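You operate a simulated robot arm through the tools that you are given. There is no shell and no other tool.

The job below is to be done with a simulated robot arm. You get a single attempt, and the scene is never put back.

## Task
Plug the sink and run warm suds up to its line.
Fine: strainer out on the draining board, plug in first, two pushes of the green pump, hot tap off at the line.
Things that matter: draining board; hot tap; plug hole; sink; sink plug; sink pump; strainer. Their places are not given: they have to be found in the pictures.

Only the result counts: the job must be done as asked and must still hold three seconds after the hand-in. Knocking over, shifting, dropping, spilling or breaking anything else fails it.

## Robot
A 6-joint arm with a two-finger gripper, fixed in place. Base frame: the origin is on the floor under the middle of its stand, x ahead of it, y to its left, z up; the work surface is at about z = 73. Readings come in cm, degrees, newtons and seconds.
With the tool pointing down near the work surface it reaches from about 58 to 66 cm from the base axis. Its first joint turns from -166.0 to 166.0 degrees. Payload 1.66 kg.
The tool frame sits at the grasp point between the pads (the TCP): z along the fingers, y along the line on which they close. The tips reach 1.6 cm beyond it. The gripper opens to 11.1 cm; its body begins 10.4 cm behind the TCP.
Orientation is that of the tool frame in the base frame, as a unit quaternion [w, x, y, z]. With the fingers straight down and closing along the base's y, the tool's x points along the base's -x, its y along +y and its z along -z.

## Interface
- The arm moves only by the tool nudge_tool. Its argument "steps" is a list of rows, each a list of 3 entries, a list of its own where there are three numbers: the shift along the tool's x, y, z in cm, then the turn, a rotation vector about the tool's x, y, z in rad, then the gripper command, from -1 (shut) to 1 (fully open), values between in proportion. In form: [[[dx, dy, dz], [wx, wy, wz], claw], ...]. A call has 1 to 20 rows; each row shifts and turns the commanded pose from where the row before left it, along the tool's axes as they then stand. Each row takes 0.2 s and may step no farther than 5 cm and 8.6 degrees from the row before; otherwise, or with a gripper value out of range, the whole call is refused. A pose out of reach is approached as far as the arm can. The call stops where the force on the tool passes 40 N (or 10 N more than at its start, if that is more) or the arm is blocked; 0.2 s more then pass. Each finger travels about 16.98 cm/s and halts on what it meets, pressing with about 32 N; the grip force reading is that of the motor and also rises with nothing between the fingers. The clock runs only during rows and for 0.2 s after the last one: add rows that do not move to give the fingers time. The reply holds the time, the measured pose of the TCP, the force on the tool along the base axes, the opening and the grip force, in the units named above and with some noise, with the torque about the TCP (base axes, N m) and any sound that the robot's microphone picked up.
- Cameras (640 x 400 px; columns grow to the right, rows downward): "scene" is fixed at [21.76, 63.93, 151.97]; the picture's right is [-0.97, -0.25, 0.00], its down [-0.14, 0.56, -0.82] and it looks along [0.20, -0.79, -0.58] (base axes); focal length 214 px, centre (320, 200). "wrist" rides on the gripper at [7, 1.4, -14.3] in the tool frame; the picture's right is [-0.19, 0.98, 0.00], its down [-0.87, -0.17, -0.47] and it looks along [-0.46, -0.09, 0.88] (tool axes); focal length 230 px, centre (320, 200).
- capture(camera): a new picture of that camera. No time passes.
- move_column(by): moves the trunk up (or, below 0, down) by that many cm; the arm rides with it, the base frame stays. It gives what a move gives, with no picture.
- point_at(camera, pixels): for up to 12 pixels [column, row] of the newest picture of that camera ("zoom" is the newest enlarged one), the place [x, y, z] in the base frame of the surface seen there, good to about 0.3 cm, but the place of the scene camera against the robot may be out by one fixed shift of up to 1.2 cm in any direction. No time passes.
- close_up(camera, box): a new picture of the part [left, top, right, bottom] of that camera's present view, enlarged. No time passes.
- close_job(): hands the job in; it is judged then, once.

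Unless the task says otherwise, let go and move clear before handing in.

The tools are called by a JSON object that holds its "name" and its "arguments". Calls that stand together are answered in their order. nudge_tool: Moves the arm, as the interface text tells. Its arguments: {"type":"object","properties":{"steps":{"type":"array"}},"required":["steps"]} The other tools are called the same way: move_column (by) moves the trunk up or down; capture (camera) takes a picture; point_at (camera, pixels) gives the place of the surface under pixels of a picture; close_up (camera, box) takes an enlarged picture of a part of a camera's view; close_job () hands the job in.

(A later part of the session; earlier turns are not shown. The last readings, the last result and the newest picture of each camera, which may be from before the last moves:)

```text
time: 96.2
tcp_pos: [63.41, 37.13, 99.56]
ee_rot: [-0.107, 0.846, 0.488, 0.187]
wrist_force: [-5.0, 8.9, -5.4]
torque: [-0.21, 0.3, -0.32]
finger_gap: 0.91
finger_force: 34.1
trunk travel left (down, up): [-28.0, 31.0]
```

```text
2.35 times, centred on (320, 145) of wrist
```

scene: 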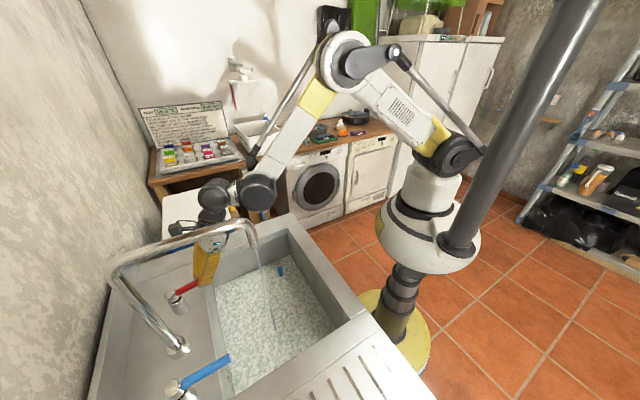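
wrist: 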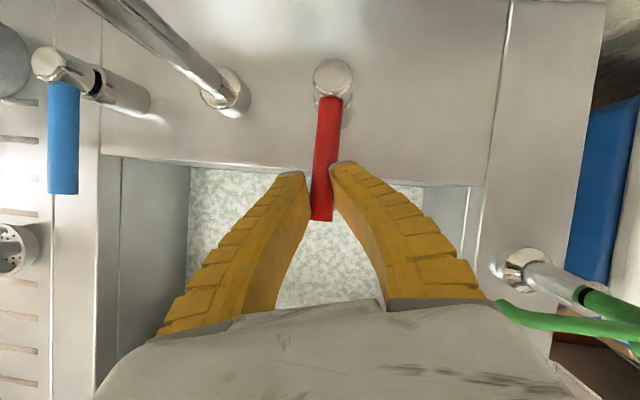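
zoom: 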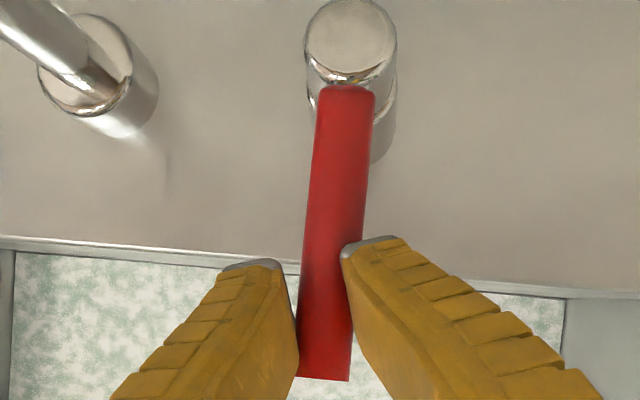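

The lever's tip is raised about 1.3 cm (top z 98.2 at the cap, 99.3 at the tip). I'll hold for 4 s and measure the rise with many points.

{"name": "nudge_tool", "arguments": {"steps": [[[0, 0, 0], [0, 0, 0], -1], [[0, 0, 0], [0, 0, 0], -1], [[0, 0, 0], [0, 0, 0], -1], [[0, 0, 0], [0, 0, 0], -1], [[0, 0, 0], [0, 0, 0], -1], [[0, 0, 0], [0, 0, 0], -1], [[0, 0, 0], [0, 0, 0], -1], [[0, 0, 0], [0, 0, 0], -1], [[0, 0, 0], [0, 0, 0], -1], [[0, 0, 0], [0, 0, 0], -1], [[0, 0, 0], [0, 0, 0], -1], [[0, 0, 0], [0, 0, 0], -1], [[0, 0, 0], [0, 0, 0], -1], [[0, 0, 0], [0, 0, 0], -1], [[0, 0, 0], [0, 0, 0], -1], [[0, 0, 0], [0, 0, 0], -1], [[0, 0, 0], [0, 0, 0], -1], [[0, 0, 0], [0, 0, 0], -1], [[0, 0, 0], [0, 0, 0], -1], [[0, 0, 0], [0, 0, 0], -1]]}}

{"name": "capture", "arguments": {"camera": "scene"}}

{"name": "point_at", "arguments": {"camera": "scene", "pixels": [[250, 320], [290, 310], [240, 360], [230, 300], [290, 290], [260, 340], [300, 320], [220, 320], [245, 300], [310, 330], [235, 340], [280, 330]]}}

{"name": "capture", "arguments": {"camera": "wrist"}}

{"name": "point_at", "arguments": {"camera": "wrist", "pixels": [[300, 250], [320, 260], [340, 270], [220, 185], [230, 200], [200, 230], [410, 190], [400, 190], [310, 280], [330, 285], [210, 210], [205, 250]]}}

{"name": "close_up", "arguments": {"camera": "scene", "box": [220, 350, 260, 395]}}

```text
time: 100.3
tcp_pos: [63.44, 37.24, 99.53]
ee_rot: [-0.109, 0.845, 0.488, 0.187]
wrist_force: [-2.5, 10.0, -0.7]
torque: [0.06, 0.02, -0.27]
finger_gap: 0.89
finger_force: 34.0
trunk travel left (down, up): [-28.0, 31.0]
```

```text
taken
```

scene: 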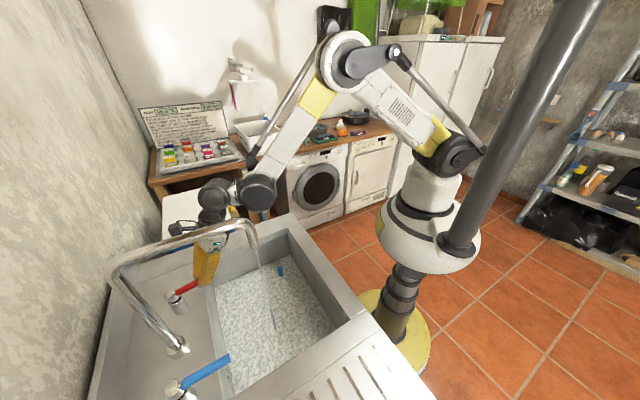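

```text
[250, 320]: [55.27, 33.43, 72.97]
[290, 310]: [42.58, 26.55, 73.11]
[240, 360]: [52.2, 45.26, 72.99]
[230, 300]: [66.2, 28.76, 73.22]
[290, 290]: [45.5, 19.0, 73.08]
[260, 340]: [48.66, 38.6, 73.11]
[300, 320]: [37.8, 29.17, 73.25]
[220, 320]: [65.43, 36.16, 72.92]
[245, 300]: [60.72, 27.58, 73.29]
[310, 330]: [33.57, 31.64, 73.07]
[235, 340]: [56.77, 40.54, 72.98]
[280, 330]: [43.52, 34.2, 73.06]
```

```text
taken
```

wrist: 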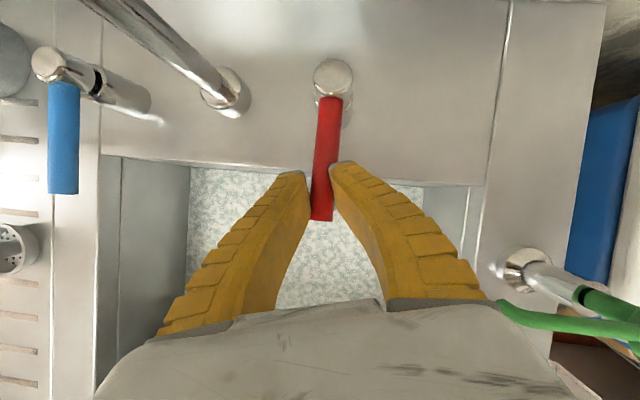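

```text
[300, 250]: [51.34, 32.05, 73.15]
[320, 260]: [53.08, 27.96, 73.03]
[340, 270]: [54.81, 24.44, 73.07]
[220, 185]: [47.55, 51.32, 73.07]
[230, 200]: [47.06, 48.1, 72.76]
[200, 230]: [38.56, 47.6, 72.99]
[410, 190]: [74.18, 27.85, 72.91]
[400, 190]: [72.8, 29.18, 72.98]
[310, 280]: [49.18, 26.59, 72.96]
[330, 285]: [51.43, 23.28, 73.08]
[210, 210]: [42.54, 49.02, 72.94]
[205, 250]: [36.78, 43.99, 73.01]
```

```text
8.89 times, centred on (240, 372) of scene
```

zoom: 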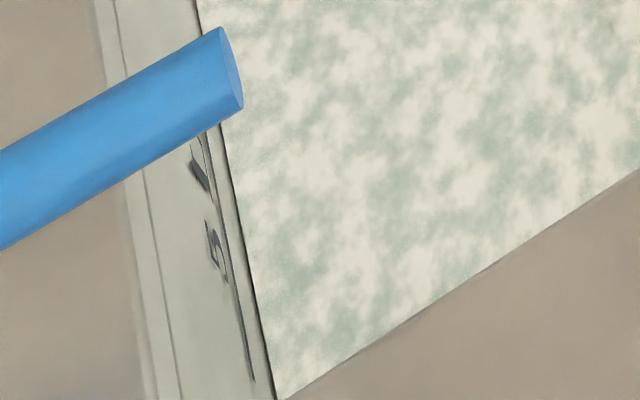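

The level has risen only about 0.1 cm, so the flow is too weak. I'll open the fingers and see whether the lever stays up by itself, then take it from beneath.

{"name": "nudge_tool", "arguments": {"steps": [[[0, 0, 0], [0, 0, 0], -0.5], [[0, 0, 0], [0, 0, 0], -0.1], [[0, 0, 0], [0, 0, 0], -0.1]]}}

{"name": "capture", "arguments": {"camera": "wrist"}}

{"name": "point_at", "arguments": {"camera": "wrist", "pixels": [[328, 110], [325, 140], [322, 165], [321, 200], [321, 215], [333, 72]]}}

{"name": "close_up", "arguments": {"camera": "scene", "box": [160, 220, 300, 330]}}

```text
time: 101.2
tcp_pos: [63.45, 37.27, 99.63]
ee_rot: [-0.109, 0.845, 0.488, 0.187]
wrist_force: [-0.2, 0.4, 0.0]
torque: [-0.03, 0.0, -0.01]
finger_gap: 5.19
finger_force: 1.2
trunk travel left (down, up): [-28.0, 31.0]
```

```text
taken
```

wrist: 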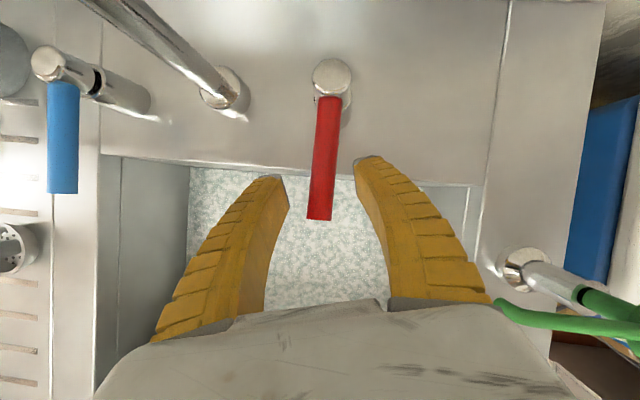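

```text
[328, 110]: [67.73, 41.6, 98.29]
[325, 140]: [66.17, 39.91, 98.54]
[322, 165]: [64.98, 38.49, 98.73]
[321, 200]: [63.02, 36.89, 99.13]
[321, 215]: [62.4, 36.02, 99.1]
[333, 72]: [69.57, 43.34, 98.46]
```

```text
3.64 times, centred on (230, 275) of scene
```

zoom: 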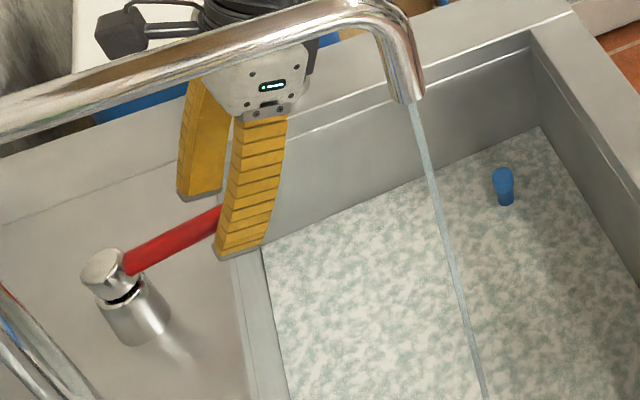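

The lever stays up by itself at its angle, and the water keeps running. I'll lower 3.5 cm, close beneath the lever and lift it farther.

{"name": "nudge_tool", "arguments": {"steps": [[[-0.74, 0, 1.58], [0, 0, 0], -0.1], [[-0.74, 0, 1.58], [0, 0, 0], -0.1], [[0, 0, 0], [0, 0, 0], -0.5], [[0, 0, 0], [0, 0, 0], -1], [[0, 0, 0], [0, 0, 0], -1], [[0, 0, 0], [0, 0, 0], -1]]}}

{"name": "capture", "arguments": {"camera": "wrist"}}

{"name": "close_up", "arguments": {"camera": "scene", "box": [160, 220, 300, 330]}}

```text
time: 102.5
tcp_pos: [63.43, 37.13, 96.15]
ee_rot: [-0.109, 0.845, 0.488, 0.188]
wrist_force: [1.7, -1.7, -1.5]
torque: [0.05, 0.06, 0.01]
finger_gap: 0.58
finger_force: 29.0
trunk travel left (down, up): [-28.0, 31.0]
```

```text
taken
```

wrist: 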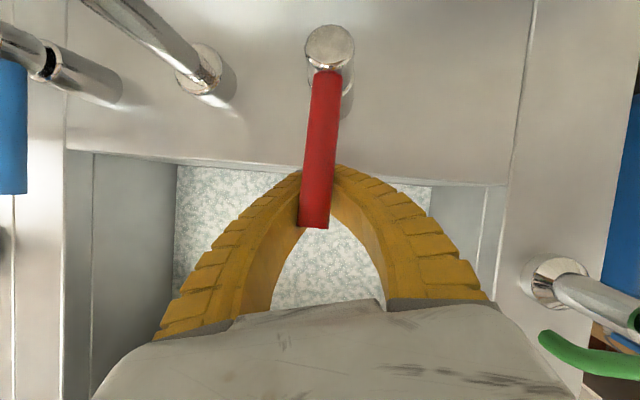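

```text
3.64 times, centred on (230, 275) of scene
```

zoom: 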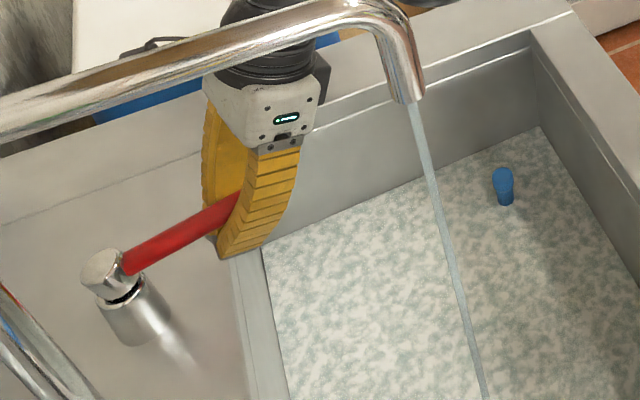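

The fingertips are nearly closed under the lever. I'll lift in steps and watch force and flow.

{"name": "nudge_tool", "arguments": {"steps": [[[0.17, 0, -0.362], [0, 0, 0], -1], [[0.17, 0, -0.362], [0, 0, 0], -1], [[0.17, 0, -0.362], [0, 0, 0], -1], [[0.17, 0, -0.362], [0, 0, 0], -1], [[0.17, 0, -0.362], [0, 0, 0], -1], [[0, 0, 0], [0, 0, 0], -1]]}}

{"name": "capture", "arguments": {"camera": "wrist"}}

{"name": "close_up", "arguments": {"camera": "scene", "box": [160, 220, 300, 330]}}

{"name": "point_at", "arguments": {"camera": "wrist", "pixels": [[325, 100], [322, 130], [320, 150], [318, 195], [317, 210]]}}

```text
time: 104.0
tcp_pos: [63.52, 37.28, 98.24]
ee_rot: [-0.108, 0.846, 0.488, 0.187]
wrist_force: [1.4, -2.0, -0.7]
torque: [0.02, 0.04, 0.0]
finger_gap: 0.01
finger_force: 29.0
trunk travel left (down, up): [-28.0, 31.0]
```

```text
taken
```

wrist: 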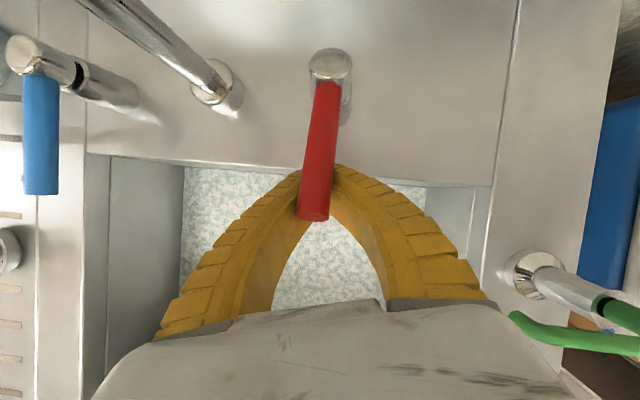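

```text
3.64 times, centred on (230, 275) of scene
```

zoom: 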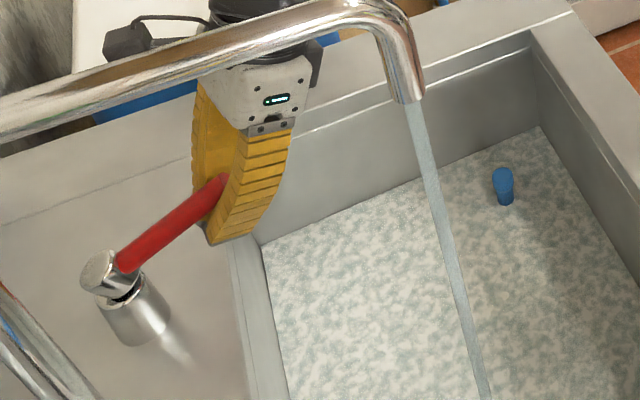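

```text
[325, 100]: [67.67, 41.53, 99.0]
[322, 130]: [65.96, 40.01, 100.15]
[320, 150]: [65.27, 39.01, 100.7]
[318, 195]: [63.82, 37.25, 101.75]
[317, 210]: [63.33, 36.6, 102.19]
```

The lever is now at about 25° and the stream is clearly wider. I'll hold 4 s and measure the level.

{"name": "nudge_tool", "arguments": {"steps": [[[0, 0, 0], [0, 0, 0], -1], [[0, 0, 0], [0, 0, 0], -1], [[0, 0, 0], [0, 0, 0], -1], [[0, 0, 0], [0, 0, 0], -1], [[0, 0, 0], [0, 0, 0], -1], [[0, 0, 0], [0, 0, 0], -1], [[0, 0, 0], [0, 0, 0], -1], [[0, 0, 0], [0, 0, 0], -1], [[0, 0, 0], [0, 0, 0], -1], [[0, 0, 0], [0, 0, 0], -1], [[0, 0, 0], [0, 0, 0], -1], [[0, 0, 0], [0, 0, 0], -1], [[0, 0, 0], [0, 0, 0], -1], [[0, 0, 0], [0, 0, 0], -1], [[0, 0, 0], [0, 0, 0], -1], [[0, 0, 0], [0, 0, 0], -1], [[0, 0, 0], [0, 0, 0], -1], [[0, 0, 0], [0, 0, 0], -1], [[0, 0, 0], [0, 0, 0], -1], [[0, 0, 0], [0, 0, 0], -1]]}}

{"name": "capture", "arguments": {"camera": "scene"}}

{"name": "point_at", "arguments": {"camera": "scene", "pixels": [[250, 320], [290, 310], [240, 360], [230, 300], [290, 290], [260, 340], [300, 320], [220, 320], [245, 300], [310, 330], [235, 340], [280, 330]]}}

{"name": "close_up", "arguments": {"camera": "scene", "box": [220, 350, 260, 395]}}

{"name": "close_up", "arguments": {"camera": "scene", "box": [250, 240, 320, 290]}}

```text
time: 108.2
tcp_pos: [63.55, 37.27, 98.2]
ee_rot: [-0.109, 0.845, 0.488, 0.187]
wrist_force: [0.1, -0.5, 0.2]
torque: [0.02, 0.0, -0.05]
finger_gap: 0.0
finger_force: 28.4
trunk travel left (down, up): [-28.0, 31.0]
```

```text
taken
```

scene: 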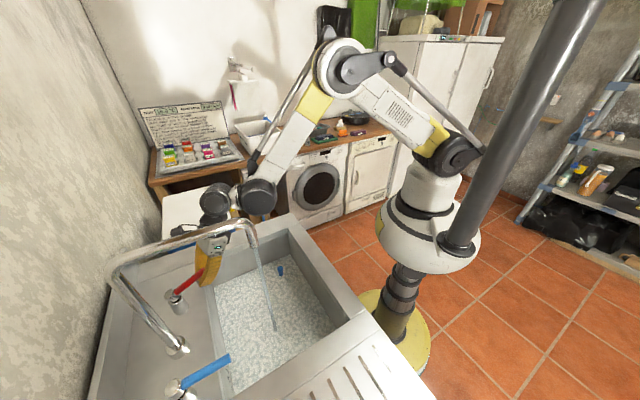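

```text
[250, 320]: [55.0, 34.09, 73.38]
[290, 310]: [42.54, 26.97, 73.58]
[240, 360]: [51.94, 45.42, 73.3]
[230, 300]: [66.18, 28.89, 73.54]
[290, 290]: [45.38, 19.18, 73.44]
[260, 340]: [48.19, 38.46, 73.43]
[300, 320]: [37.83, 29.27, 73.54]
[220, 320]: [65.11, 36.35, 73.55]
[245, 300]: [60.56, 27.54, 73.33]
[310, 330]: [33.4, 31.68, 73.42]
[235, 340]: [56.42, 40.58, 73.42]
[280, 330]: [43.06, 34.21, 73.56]
```

```text
8.89 times, centred on (240, 372) of scene
```

zoom: 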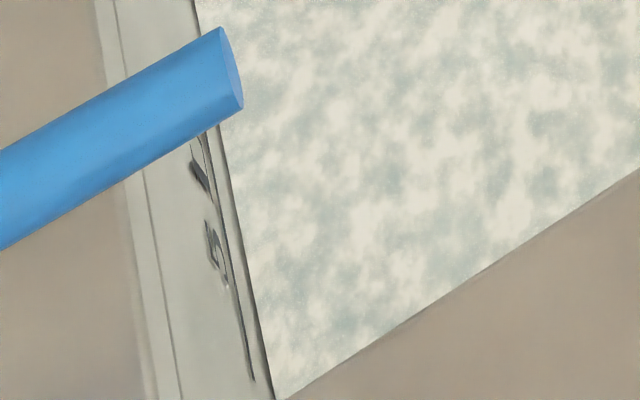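

```text
8.00 times, centred on (285, 265) of scene
```

zoom: 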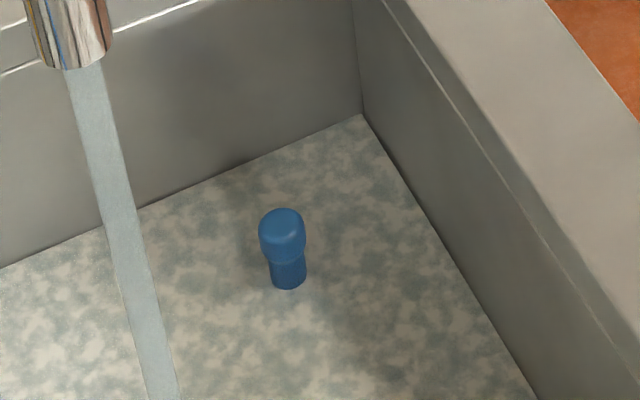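

The level is about 73.46 and rises ~0.085 cm/s; the line is at about 76.48, so some 35 s remain. The lever holds itself, so I'll open, rise above it and close the fingers to be ready to press it down.

{"name": "nudge_tool", "arguments": {"steps": [[[0, 0, 0], [0, 0, 0], -0.5], [[0, 0, 0], [0, 0, 0], -0.1], [[0, 0, 0], [0, 0, 0], -0.1], [[1.13, 0, -2.41], [0, 0, 0], -0.1], [[1.13, 0, -2.41], [0, 0, 0], -0.1], [[1.27, 0, -2.71], [0, 0, 0], -0.1], [[0, 0, 0], [0, 0, 0], -0.6], [[0, 0, 0], [0, 0, 0], -1], [[0, 0, 0], [0, 0, 0], -1]]}}

{"name": "capture", "arguments": {"camera": "wrist"}}

{"name": "close_up", "arguments": {"camera": "wrist", "box": [240, 60, 400, 230]}}

{"name": "capture", "arguments": {"camera": "scene"}}

{"name": "close_up", "arguments": {"camera": "scene", "box": [160, 220, 300, 330]}}

{"name": "point_at", "arguments": {"camera": "scene", "pixels": [[250, 320], [290, 310], [240, 360], [230, 300], [290, 290], [260, 340], [300, 320], [220, 320], [245, 300], [310, 330], [235, 340], [280, 330]]}}

```text
time: 110.2
tcp_pos: [63.44, 37.33, 106.63]
ee_rot: [-0.108, 0.846, 0.488, 0.187]
wrist_force: [0.3, -0.1, 0.1]
torque: [0.03, -0.02, 0.03]
finger_gap: 0.0
finger_force: 29.0
trunk travel left (down, up): [-28.0, 31.0]
```

```text
taken
```

wrist: 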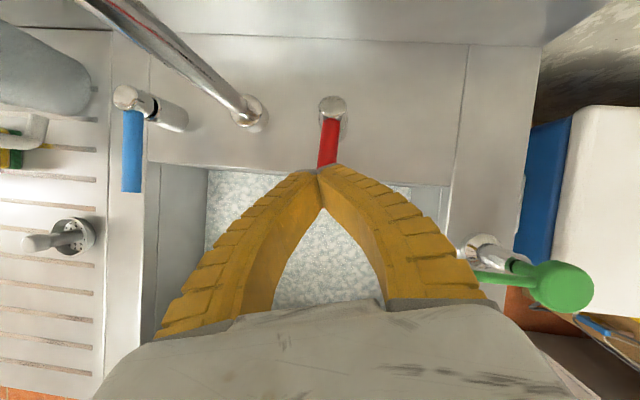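

```text
2.35 times, centred on (320, 145) of wrist
```

zoom: 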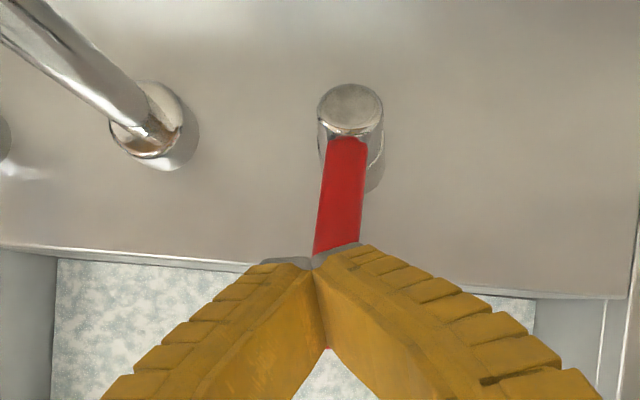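

```text
taken
```

scene: 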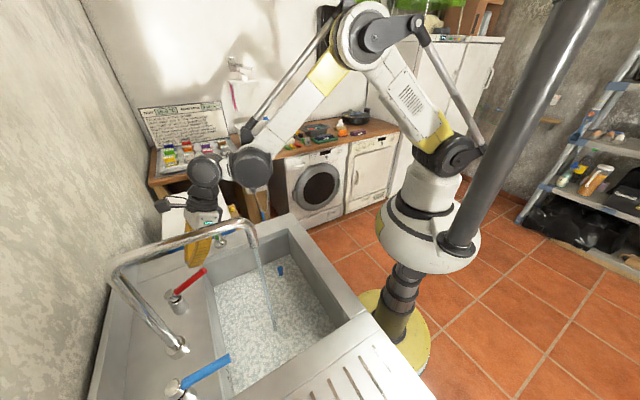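

```text
3.64 times, centred on (230, 275) of scene
```

zoom: 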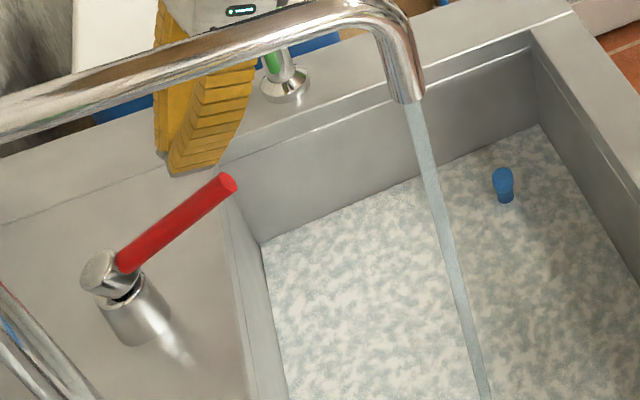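

```text
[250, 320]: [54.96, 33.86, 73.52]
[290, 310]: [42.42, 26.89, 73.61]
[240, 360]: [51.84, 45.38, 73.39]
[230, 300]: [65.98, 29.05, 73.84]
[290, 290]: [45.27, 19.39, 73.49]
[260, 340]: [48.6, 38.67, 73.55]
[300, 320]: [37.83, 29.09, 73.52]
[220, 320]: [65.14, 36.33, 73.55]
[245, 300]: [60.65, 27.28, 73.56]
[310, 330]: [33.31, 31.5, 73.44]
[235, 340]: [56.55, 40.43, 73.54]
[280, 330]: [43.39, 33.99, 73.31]
```

The lever stands free at ~25° and the level reads 73.53. I'll set the closed fingertips just above the lever and let 4 s pass.

{"name": "nudge_tool", "arguments": {"steps": [[[0.23, 0.22, 1.43], [0, 0, 0], -1], [[0, 0, 0], [0, 0, 0], -1], [[0, 0, 0], [0, 0, 0], -1], [[0, 0, 0], [0, 0, 0], -1], [[0, 0, 0], [0, 0, 0], -1], [[0, 0, 0], [0, 0, 0], -1], [[0, 0, 0], [0, 0, 0], -1], [[0, 0, 0], [0, 0, 0], -1], [[0, 0, 0], [0, 0, 0], -1], [[0, 0, 0], [0, 0, 0], -1], [[0, 0, 0], [0, 0, 0], -1], [[0, 0, 0], [0, 0, 0], -1], [[0, 0, 0], [0, 0, 0], -1], [[0, 0, 0], [0, 0, 0], -1], [[0, 0, 0], [0, 0, 0], -1], [[0, 0, 0], [0, 0, 0], -1], [[0, 0, 0], [0, 0, 0], -1], [[0, 0, 0], [0, 0, 0], -1], [[0, 0, 0], [0, 0, 0], -1], [[0, 0, 0], [0, 0, 0], -1]]}}

{"name": "capture", "arguments": {"camera": "scene"}}

{"name": "point_at", "arguments": {"camera": "scene", "pixels": [[250, 320], [290, 310], [240, 360], [230, 300], [290, 290], [260, 340], [300, 320], [220, 320], [245, 300], [310, 330], [235, 340], [280, 330]]}}

{"name": "close_up", "arguments": {"camera": "scene", "box": [160, 220, 300, 330]}}

{"name": "capture", "arguments": {"camera": "wrist"}}

{"name": "close_up", "arguments": {"camera": "wrist", "box": [240, 60, 400, 230]}}

```text
time: 114.3
tcp_pos: [64.13, 37.78, 105.35]
ee_rot: [-0.108, 0.845, 0.488, 0.188]
wrist_force: [0.5, 0.0, 0.1]
torque: [-0.01, -0.02, -0.01]
finger_gap: 0.0
finger_force: 28.5
trunk travel left (down, up): [-28.0, 31.0]
```

```text
taken
```

scene: 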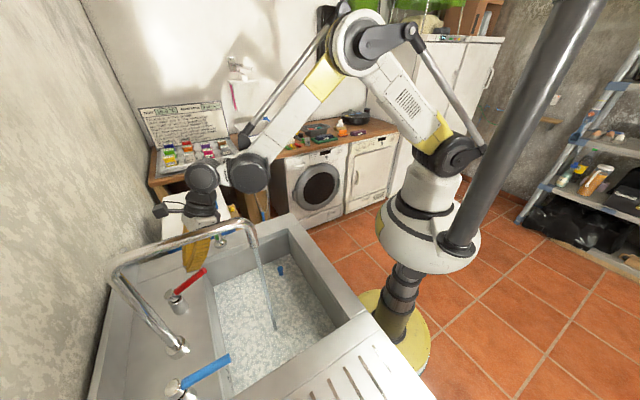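

```text
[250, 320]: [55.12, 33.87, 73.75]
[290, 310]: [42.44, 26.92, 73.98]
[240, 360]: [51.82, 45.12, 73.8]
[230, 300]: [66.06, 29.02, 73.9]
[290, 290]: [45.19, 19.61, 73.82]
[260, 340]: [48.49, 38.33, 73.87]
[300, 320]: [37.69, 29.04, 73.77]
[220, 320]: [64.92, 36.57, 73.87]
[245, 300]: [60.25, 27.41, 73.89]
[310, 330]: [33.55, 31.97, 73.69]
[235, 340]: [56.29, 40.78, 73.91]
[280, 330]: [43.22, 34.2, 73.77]
```

```text
3.64 times, centred on (230, 275) of scene
```

zoom: 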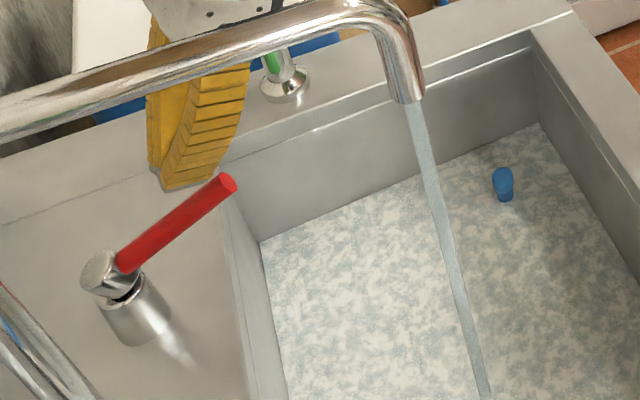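

```text
taken
```

wrist: 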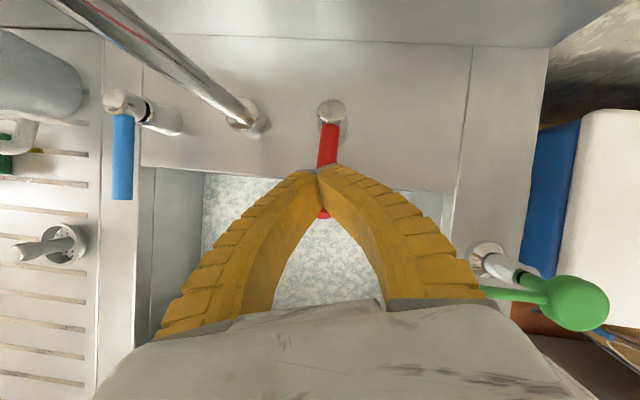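

```text
2.35 times, centred on (320, 145) of wrist
```

zoom: 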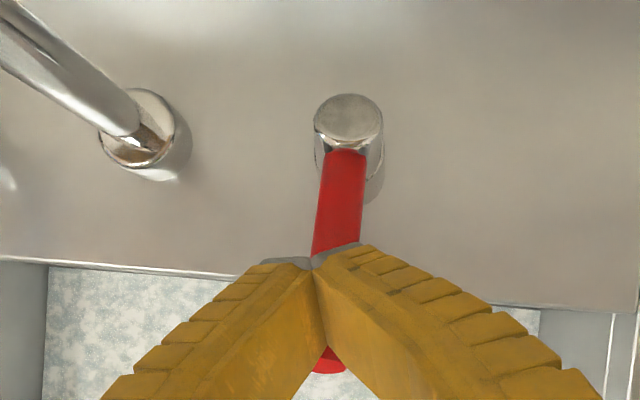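

The level is 73.84 at t=114.3, rising 0.0745 cm/s, so the line would be reached near t≈150. I'll measure the line again and wait on.

{"name": "close_up", "arguments": {"camera": "scene", "box": [220, 350, 260, 395]}}

{"name": "point_at", "arguments": {"camera": "zoom", "pixels": [[213, 165], [220, 200], [226, 230], [231, 260], [236, 290], [241, 320], [246, 350], [251, 378]]}}

{"name": "nudge_tool", "arguments": {"steps": [[[0, 0, 0], [0, 0, 0], -1], [[0, 0, 0], [0, 0, 0], -1], [[0, 0, 0], [0, 0, 0], -1], [[0, 0, 0], [0, 0, 0], -1], [[0, 0, 0], [0, 0, 0], -1], [[0, 0, 0], [0, 0, 0], -1], [[0, 0, 0], [0, 0, 0], -1], [[0, 0, 0], [0, 0, 0], -1], [[0, 0, 0], [0, 0, 0], -1], [[0, 0, 0], [0, 0, 0], -1], [[0, 0, 0], [0, 0, 0], -1], [[0, 0, 0], [0, 0, 0], -1], [[0, 0, 0], [0, 0, 0], -1], [[0, 0, 0], [0, 0, 0], -1], [[0, 0, 0], [0, 0, 0], -1], [[0, 0, 0], [0, 0, 0], -1], [[0, 0, 0], [0, 0, 0], -1], [[0, 0, 0], [0, 0, 0], -1], [[0, 0, 0], [0, 0, 0], -1], [[0, 0, 0], [0, 0, 0], -1]]}}

{"name": "nudge_tool", "arguments": {"steps": [[[0, 0, 0], [0, 0, 0], -1], [[0, 0, 0], [0, 0, 0], -1], [[0, 0, 0], [0, 0, 0], -1], [[0, 0, 0], [0, 0, 0], -1], [[0, 0, 0], [0, 0, 0], -1], [[0, 0, 0], [0, 0, 0], -1], [[0, 0, 0], [0, 0, 0], -1], [[0, 0, 0], [0, 0, 0], -1], [[0, 0, 0], [0, 0, 0], -1], [[0, 0, 0], [0, 0, 0], -1], [[0, 0, 0], [0, 0, 0], -1], [[0, 0, 0], [0, 0, 0], -1], [[0, 0, 0], [0, 0, 0], -1], [[0, 0, 0], [0, 0, 0], -1], [[0, 0, 0], [0, 0, 0], -1], [[0, 0, 0], [0, 0, 0], -1], [[0, 0, 0], [0, 0, 0], -1], [[0, 0, 0], [0, 0, 0], -1], [[0, 0, 0], [0, 0, 0], -1], [[0, 0, 0], [0, 0, 0], -1]]}}

{"name": "capture", "arguments": {"camera": "scene"}}

{"name": "point_at", "arguments": {"camera": "scene", "pixels": [[250, 320], [290, 310], [240, 360], [230, 300], [290, 290], [260, 340], [300, 320], [220, 320], [245, 300], [310, 330], [235, 340], [280, 330]]}}

```text
8.89 times, centred on (240, 372) of scene
```

zoom: 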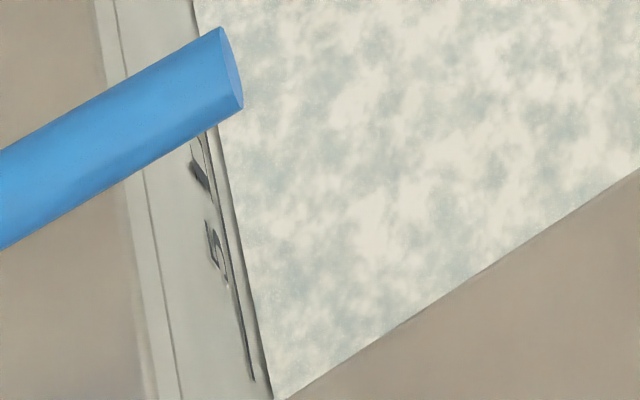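

```text
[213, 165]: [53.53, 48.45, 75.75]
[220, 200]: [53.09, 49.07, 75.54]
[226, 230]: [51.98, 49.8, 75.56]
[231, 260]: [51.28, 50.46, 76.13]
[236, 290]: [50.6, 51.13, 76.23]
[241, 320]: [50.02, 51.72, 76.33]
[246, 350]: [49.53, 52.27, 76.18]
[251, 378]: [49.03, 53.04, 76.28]
```

```text
time: 118.5
tcp_pos: [64.11, 37.82, 105.4]
ee_rot: [-0.108, 0.845, 0.488, 0.187]
wrist_force: [0.1, -0.6, -0.5]
torque: [0.02, -0.02, -0.03]
finger_gap: 0.02
finger_force: 28.8
trunk travel left (down, up): [-28.0, 31.0]
```

```text
time: 122.8
tcp_pos: [64.12, 37.79, 105.42]
ee_rot: [-0.109, 0.845, 0.489, 0.187]
wrist_force: [0.4, 0.3, -0.6]
torque: [0.03, -0.01, 0.01]
finger_gap: 0.0
finger_force: 28.8
trunk travel left (down, up): [-28.0, 31.0]
```

```text
taken
```

scene: 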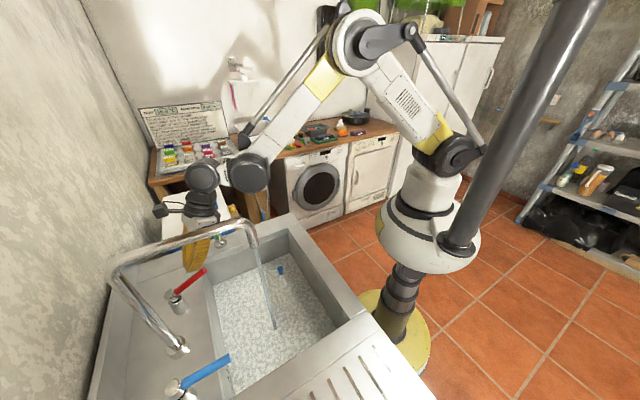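

```text
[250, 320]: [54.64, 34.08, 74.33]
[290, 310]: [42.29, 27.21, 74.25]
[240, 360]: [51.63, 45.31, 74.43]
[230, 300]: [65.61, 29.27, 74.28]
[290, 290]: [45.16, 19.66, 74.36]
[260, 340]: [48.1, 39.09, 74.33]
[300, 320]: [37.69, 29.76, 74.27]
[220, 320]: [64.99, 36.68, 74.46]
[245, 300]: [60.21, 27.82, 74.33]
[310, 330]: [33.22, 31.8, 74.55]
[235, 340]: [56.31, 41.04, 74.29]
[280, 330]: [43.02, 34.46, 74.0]
```

The level is 74.32 at t=122.8 (rate ~0.058 cm/s), with the line around 76.2–76.5. I'll wait another 12 s.

{"name": "nudge_tool", "arguments": {"steps": [[[0, 0, 0], [0, 0, 0], -1], [[0, 0, 0], [0, 0, 0], -1], [[0, 0, 0], [0, 0, 0], -1], [[0, 0, 0], [0, 0, 0], -1], [[0, 0, 0], [0, 0, 0], -1], [[0, 0, 0], [0, 0, 0], -1], [[0, 0, 0], [0, 0, 0], -1], [[0, 0, 0], [0, 0, 0], -1], [[0, 0, 0], [0, 0, 0], -1], [[0, 0, 0], [0, 0, 0], -1], [[0, 0, 0], [0, 0, 0], -1], [[0, 0, 0], [0, 0, 0], -1], [[0, 0, 0], [0, 0, 0], -1], [[0, 0, 0], [0, 0, 0], -1], [[0, 0, 0], [0, 0, 0], -1], [[0, 0, 0], [0, 0, 0], -1], [[0, 0, 0], [0, 0, 0], -1], [[0, 0, 0], [0, 0, 0], -1], [[0, 0, 0], [0, 0, 0], -1], [[0, 0, 0], [0, 0, 0], -1]]}}

{"name": "nudge_tool", "arguments": {"steps": [[[0, 0, 0], [0, 0, 0], -1], [[0, 0, 0], [0, 0, 0], -1], [[0, 0, 0], [0, 0, 0], -1], [[0, 0, 0], [0, 0, 0], -1], [[0, 0, 0], [0, 0, 0], -1], [[0, 0, 0], [0, 0, 0], -1], [[0, 0, 0], [0, 0, 0], -1], [[0, 0, 0], [0, 0, 0], -1], [[0, 0, 0], [0, 0, 0], -1], [[0, 0, 0], [0, 0, 0], -1], [[0, 0, 0], [0, 0, 0], -1], [[0, 0, 0], [0, 0, 0], -1], [[0, 0, 0], [0, 0, 0], -1], [[0, 0, 0], [0, 0, 0], -1], [[0, 0, 0], [0, 0, 0], -1], [[0, 0, 0], [0, 0, 0], -1], [[0, 0, 0], [0, 0, 0], -1], [[0, 0, 0], [0, 0, 0], -1], [[0, 0, 0], [0, 0, 0], -1], [[0, 0, 0], [0, 0, 0], -1]]}}

{"name": "capture", "arguments": {"camera": "scene"}}

{"name": "point_at", "arguments": {"camera": "scene", "pixels": [[250, 320], [290, 310], [240, 360], [230, 300], [290, 290], [260, 340], [300, 320], [220, 320], [245, 300], [310, 330], [235, 340], [280, 330]]}}

{"name": "close_up", "arguments": {"camera": "scene", "box": [220, 350, 260, 395]}}

{"name": "close_up", "arguments": {"camera": "scene", "box": [130, 200, 350, 390]}}

```text
time: 127.0
tcp_pos: [64.11, 37.78, 105.33]
ee_rot: [-0.108, 0.846, 0.488, 0.187]
wrist_force: [0.2, 0.2, 0.1]
torque: [0.01, 0.0, -0.03]
finger_gap: 0.01
finger_force: 28.6
trunk travel left (down, up): [-28.0, 31.0]
```

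```text
time: 131.2
tcp_pos: [64.15, 37.88, 105.43]
ee_rot: [-0.108, 0.845, 0.488, 0.188]
wrist_force: [-0.5, -0.1, -0.1]
torque: [0.0, 0.03, -0.01]
finger_gap: 0.02
finger_force: 28.7
trunk travel left (down, up): [-28.0, 31.0]
```

```text
taken
```

scene: 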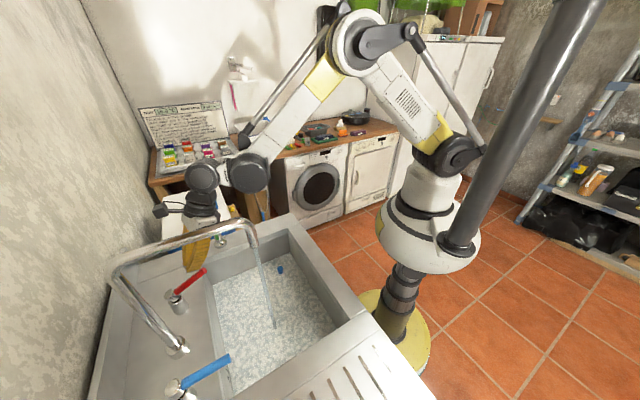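

```text
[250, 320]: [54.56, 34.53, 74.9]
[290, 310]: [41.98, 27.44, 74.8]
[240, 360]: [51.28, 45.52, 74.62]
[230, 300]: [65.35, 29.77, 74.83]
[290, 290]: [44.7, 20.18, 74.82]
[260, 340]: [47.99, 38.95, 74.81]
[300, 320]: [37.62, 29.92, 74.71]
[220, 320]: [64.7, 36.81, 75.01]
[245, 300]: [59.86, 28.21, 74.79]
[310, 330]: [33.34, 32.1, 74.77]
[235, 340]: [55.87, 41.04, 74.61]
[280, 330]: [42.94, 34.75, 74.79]
```

```text
8.89 times, centred on (240, 372) of scene
```

zoom: 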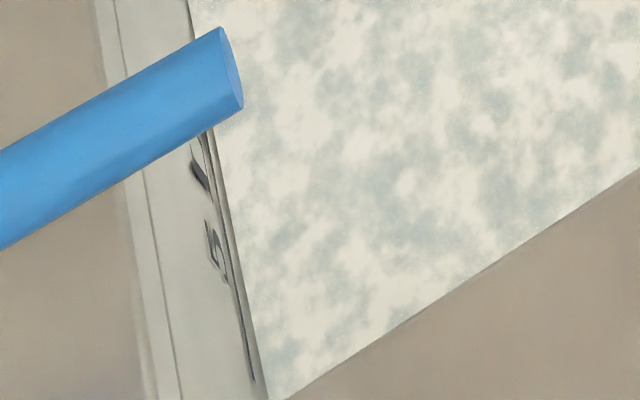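

```text
2.11 times, centred on (240, 295) of scene
```

zoom: 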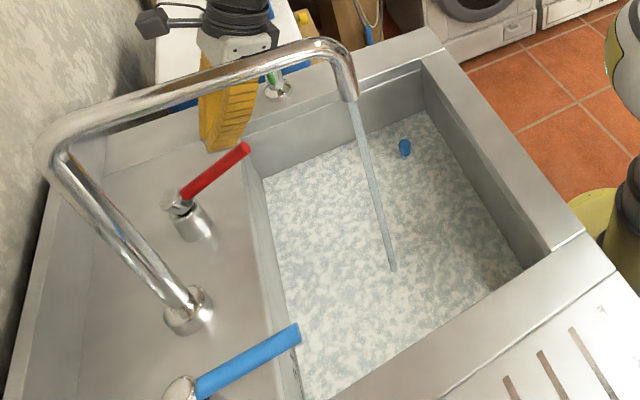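

The level is 74.79 at t=131.2 (0.055 cm/s), about 30 s to go. I'll wait about 17 s more, then watch closely.

{"name": "nudge_tool", "arguments": {"steps": [[[0, 0, 0], [0, 0, 0], -1], [[0, 0, 0], [0, 0, 0], -1], [[0, 0, 0], [0, 0, 0], -1], [[0, 0, 0], [0, 0, 0], -1], [[0, 0, 0], [0, 0, 0], -1], [[0, 0, 0], [0, 0, 0], -1], [[0, 0, 0], [0, 0, 0], -1], [[0, 0, 0], [0, 0, 0], -1], [[0, 0, 0], [0, 0, 0], -1], [[0, 0, 0], [0, 0, 0], -1], [[0, 0, 0], [0, 0, 0], -1], [[0, 0, 0], [0, 0, 0], -1], [[0, 0, 0], [0, 0, 0], -1], [[0, 0, 0], [0, 0, 0], -1], [[0, 0, 0], [0, 0, 0], -1], [[0, 0, 0], [0, 0, 0], -1], [[0, 0, 0], [0, 0, 0], -1], [[0, 0, 0], [0, 0, 0], -1], [[0, 0, 0], [0, 0, 0], -1], [[0, 0, 0], [0, 0, 0], -1]]}}

{"name": "nudge_tool", "arguments": {"steps": [[[0, 0, 0], [0, 0, 0], -1], [[0, 0, 0], [0, 0, 0], -1], [[0, 0, 0], [0, 0, 0], -1], [[0, 0, 0], [0, 0, 0], -1], [[0, 0, 0], [0, 0, 0], -1], [[0, 0, 0], [0, 0, 0], -1], [[0, 0, 0], [0, 0, 0], -1], [[0, 0, 0], [0, 0, 0], -1], [[0, 0, 0], [0, 0, 0], -1], [[0, 0, 0], [0, 0, 0], -1], [[0, 0, 0], [0, 0, 0], -1], [[0, 0, 0], [0, 0, 0], -1], [[0, 0, 0], [0, 0, 0], -1], [[0, 0, 0], [0, 0, 0], -1], [[0, 0, 0], [0, 0, 0], -1], [[0, 0, 0], [0, 0, 0], -1], [[0, 0, 0], [0, 0, 0], -1], [[0, 0, 0], [0, 0, 0], -1], [[0, 0, 0], [0, 0, 0], -1], [[0, 0, 0], [0, 0, 0], -1]]}}

{"name": "nudge_tool", "arguments": {"steps": [[[0, 0, 0], [0, 0, 0], -1], [[0, 0, 0], [0, 0, 0], -1], [[0, 0, 0], [0, 0, 0], -1], [[0, 0, 0], [0, 0, 0], -1], [[0, 0, 0], [0, 0, 0], -1], [[0, 0, 0], [0, 0, 0], -1], [[0, 0, 0], [0, 0, 0], -1], [[0, 0, 0], [0, 0, 0], -1], [[0, 0, 0], [0, 0, 0], -1], [[0, 0, 0], [0, 0, 0], -1], [[0, 0, 0], [0, 0, 0], -1], [[0, 0, 0], [0, 0, 0], -1], [[0, 0, 0], [0, 0, 0], -1], [[0, 0, 0], [0, 0, 0], -1], [[0, 0, 0], [0, 0, 0], -1], [[0, 0, 0], [0, 0, 0], -1], [[0, 0, 0], [0, 0, 0], -1], [[0, 0, 0], [0, 0, 0], -1], [[0, 0, 0], [0, 0, 0], -1], [[0, 0, 0], [0, 0, 0], -1]]}}

{"name": "capture", "arguments": {"camera": "scene"}}

{"name": "point_at", "arguments": {"camera": "scene", "pixels": [[250, 320], [290, 310], [240, 360], [230, 300], [290, 290], [260, 340], [300, 320], [220, 320], [245, 300], [310, 330], [235, 340], [280, 330]]}}

{"name": "close_up", "arguments": {"camera": "scene", "box": [220, 350, 260, 395]}}

{"name": "point_at", "arguments": {"camera": "zoom", "pixels": [[231, 260], [236, 290], [241, 320], [246, 350], [251, 378], [225, 225], [238, 300], [248, 362]]}}

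```text
time: 135.3
tcp_pos: [64.12, 37.88, 105.27]
ee_rot: [-0.109, 0.845, 0.488, 0.188]
wrist_force: [0.3, -1.0, 0.8]
torque: [0.0, 0.03, 0.03]
finger_gap: 0.0
finger_force: 28.9
trunk travel left (down, up): [-28.0, 31.0]
```

```text
time: 139.6
tcp_pos: [64.1, 37.77, 105.47]
ee_rot: [-0.108, 0.846, 0.488, 0.187]
wrist_force: [0.0, -0.6, -0.6]
torque: [0.01, -0.01, -0.01]
finger_gap: 0.0
finger_force: 28.4
trunk travel left (down, up): [-28.0, 31.0]
```

```text
time: 143.8
tcp_pos: [64.13, 37.81, 105.38]
ee_rot: [-0.108, 0.845, 0.489, 0.187]
wrist_force: [0.8, 0.0, 0.0]
torque: [0.01, -0.03, 0.0]
finger_gap: 0.0
finger_force: 28.7
trunk travel left (down, up): [-28.0, 31.0]
```

```text
taken
```

scene: 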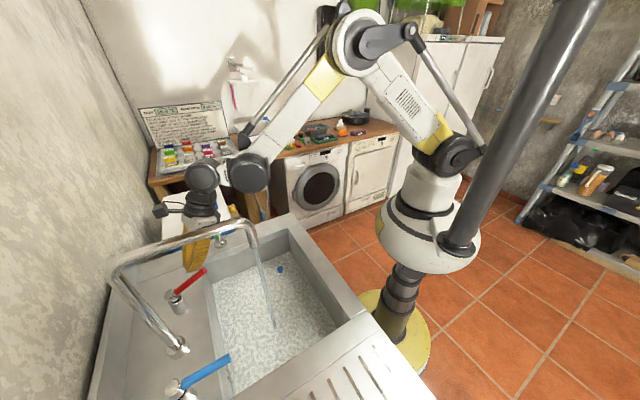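

```text
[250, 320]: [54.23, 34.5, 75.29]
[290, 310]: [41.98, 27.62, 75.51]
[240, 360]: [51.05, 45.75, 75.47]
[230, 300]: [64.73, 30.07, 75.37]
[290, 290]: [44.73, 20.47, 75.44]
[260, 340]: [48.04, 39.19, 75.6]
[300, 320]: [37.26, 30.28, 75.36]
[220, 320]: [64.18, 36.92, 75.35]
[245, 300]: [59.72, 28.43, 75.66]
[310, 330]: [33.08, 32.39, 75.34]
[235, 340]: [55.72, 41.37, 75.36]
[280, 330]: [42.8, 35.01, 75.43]
```

```text
8.89 times, centred on (240, 372) of scene
```

zoom: 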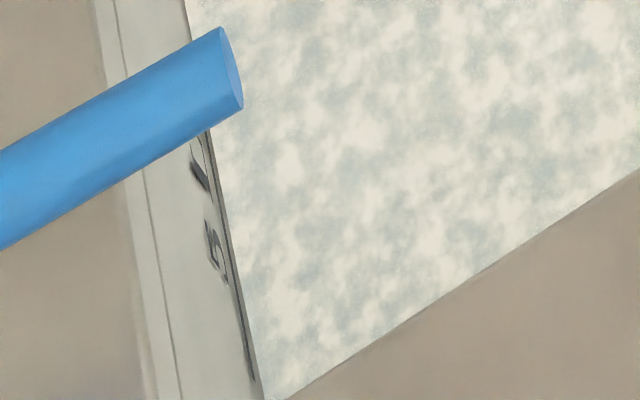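

```text
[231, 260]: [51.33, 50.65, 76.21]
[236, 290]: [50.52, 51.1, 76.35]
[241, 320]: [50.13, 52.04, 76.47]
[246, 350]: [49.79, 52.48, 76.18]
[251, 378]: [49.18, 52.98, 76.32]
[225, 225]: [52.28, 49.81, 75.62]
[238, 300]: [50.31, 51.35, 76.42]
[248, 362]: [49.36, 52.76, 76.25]
```

The level is 75.43 at t=143.8 (0.051 cm/s); the line is about 76.4, so ~19 s remain. I'll shift the fingertips 0.4 cm toward the lever's axis while waiting 8 s.

{"name": "nudge_tool", "arguments": {"steps": [[[0, 0.4, 0], [0, 0, 0], -1], [[0, 0, 0], [0, 0, 0], -1], [[0, 0, 0], [0, 0, 0], -1], [[0, 0, 0], [0, 0, 0], -1], [[0, 0, 0], [0, 0, 0], -1], [[0, 0, 0], [0, 0, 0], -1], [[0, 0, 0], [0, 0, 0], -1], [[0, 0, 0], [0, 0, 0], -1], [[0, 0, 0], [0, 0, 0], -1], [[0, 0, 0], [0, 0, 0], -1], [[0, 0, 0], [0, 0, 0], -1], [[0, 0, 0], [0, 0, 0], -1], [[0, 0, 0], [0, 0, 0], -1], [[0, 0, 0], [0, 0, 0], -1], [[0, 0, 0], [0, 0, 0], -1], [[0, 0, 0], [0, 0, 0], -1], [[0, 0, 0], [0, 0, 0], -1], [[0, 0, 0], [0, 0, 0], -1], [[0, 0, 0], [0, 0, 0], -1], [[0, 0, 0], [0, 0, 0], -1]]}}

{"name": "nudge_tool", "arguments": {"steps": [[[0, 0, 0], [0, 0, 0], -1], [[0, 0, 0], [0, 0, 0], -1], [[0, 0, 0], [0, 0, 0], -1], [[0, 0, 0], [0, 0, 0], -1], [[0, 0, 0], [0, 0, 0], -1], [[0, 0, 0], [0, 0, 0], -1], [[0, 0, 0], [0, 0, 0], -1], [[0, 0, 0], [0, 0, 0], -1], [[0, 0, 0], [0, 0, 0], -1], [[0, 0, 0], [0, 0, 0], -1], [[0, 0, 0], [0, 0, 0], -1], [[0, 0, 0], [0, 0, 0], -1], [[0, 0, 0], [0, 0, 0], -1], [[0, 0, 0], [0, 0, 0], -1], [[0, 0, 0], [0, 0, 0], -1], [[0, 0, 0], [0, 0, 0], -1], [[0, 0, 0], [0, 0, 0], -1], [[0, 0, 0], [0, 0, 0], -1]]}}

{"name": "capture", "arguments": {"camera": "scene"}}

{"name": "point_at", "arguments": {"camera": "scene", "pixels": [[250, 320], [290, 310], [240, 360], [230, 300], [290, 290], [260, 340], [300, 320], [220, 320], [245, 300], [310, 330], [235, 340], [280, 330]]}}

{"name": "capture", "arguments": {"camera": "wrist"}}

{"name": "point_at", "arguments": {"camera": "wrist", "pixels": [[300, 270], [320, 260], [340, 270], [220, 195], [230, 200], [215, 220], [410, 200], [405, 200], [310, 280], [330, 285], [320, 230], [325, 140]]}}

{"name": "close_up", "arguments": {"camera": "scene", "box": [220, 350, 260, 395]}}

```text
time: 147.9
tcp_pos: [64.38, 37.69, 105.42]
ee_rot: [-0.108, 0.845, 0.488, 0.188]
wrist_force: [-0.6, 1.3, 0.7]
torque: [0.03, 0.0, 0.0]
finger_gap: 0.0
finger_force: 28.7
trunk travel left (down, up): [-28.0, 31.0]
```

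```text
time: 151.8
tcp_pos: [64.41, 37.62, 105.38]
ee_rot: [-0.108, 0.846, 0.488, 0.187]
wrist_force: [0.4, 0.6, 0.5]
torque: [0.02, 0.02, -0.01]
finger_gap: 0.01
finger_force: 28.9
trunk travel left (down, up): [-28.0, 31.0]
```

```text
taken
```

scene: 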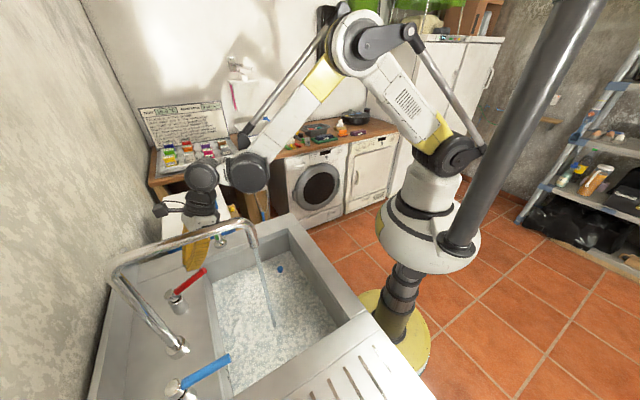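

```text
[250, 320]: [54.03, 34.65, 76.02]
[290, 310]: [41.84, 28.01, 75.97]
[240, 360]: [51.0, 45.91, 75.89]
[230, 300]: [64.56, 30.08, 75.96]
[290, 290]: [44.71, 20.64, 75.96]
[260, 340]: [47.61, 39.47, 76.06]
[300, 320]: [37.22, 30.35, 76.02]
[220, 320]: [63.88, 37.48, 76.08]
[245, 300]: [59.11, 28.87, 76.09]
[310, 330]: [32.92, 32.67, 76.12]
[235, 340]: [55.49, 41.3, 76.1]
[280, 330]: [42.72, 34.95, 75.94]
```

```text
taken
```

wrist: 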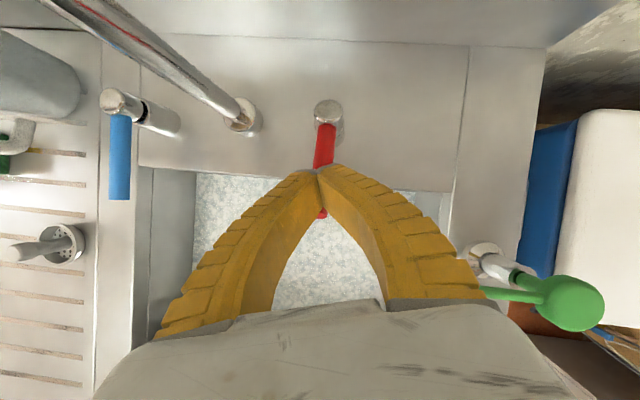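

```text
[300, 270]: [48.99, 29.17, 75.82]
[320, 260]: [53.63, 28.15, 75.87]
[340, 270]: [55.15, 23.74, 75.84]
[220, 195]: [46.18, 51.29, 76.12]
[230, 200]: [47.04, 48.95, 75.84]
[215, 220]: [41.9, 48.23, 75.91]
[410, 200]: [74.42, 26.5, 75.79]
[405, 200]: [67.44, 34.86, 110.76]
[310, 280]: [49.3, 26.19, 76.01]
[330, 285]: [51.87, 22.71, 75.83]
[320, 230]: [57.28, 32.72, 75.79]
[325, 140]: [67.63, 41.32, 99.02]
```

```text
8.89 times, centred on (240, 372) of scene
```

zoom: 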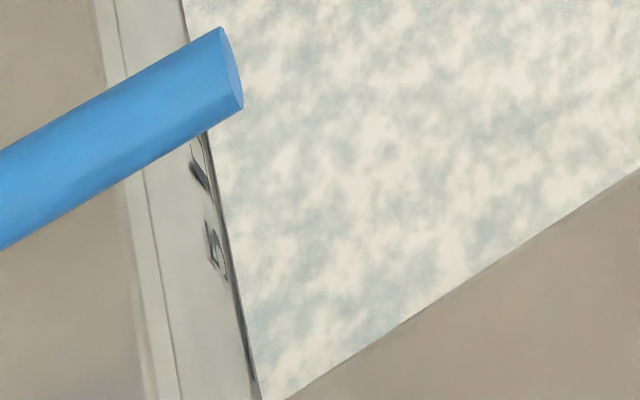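

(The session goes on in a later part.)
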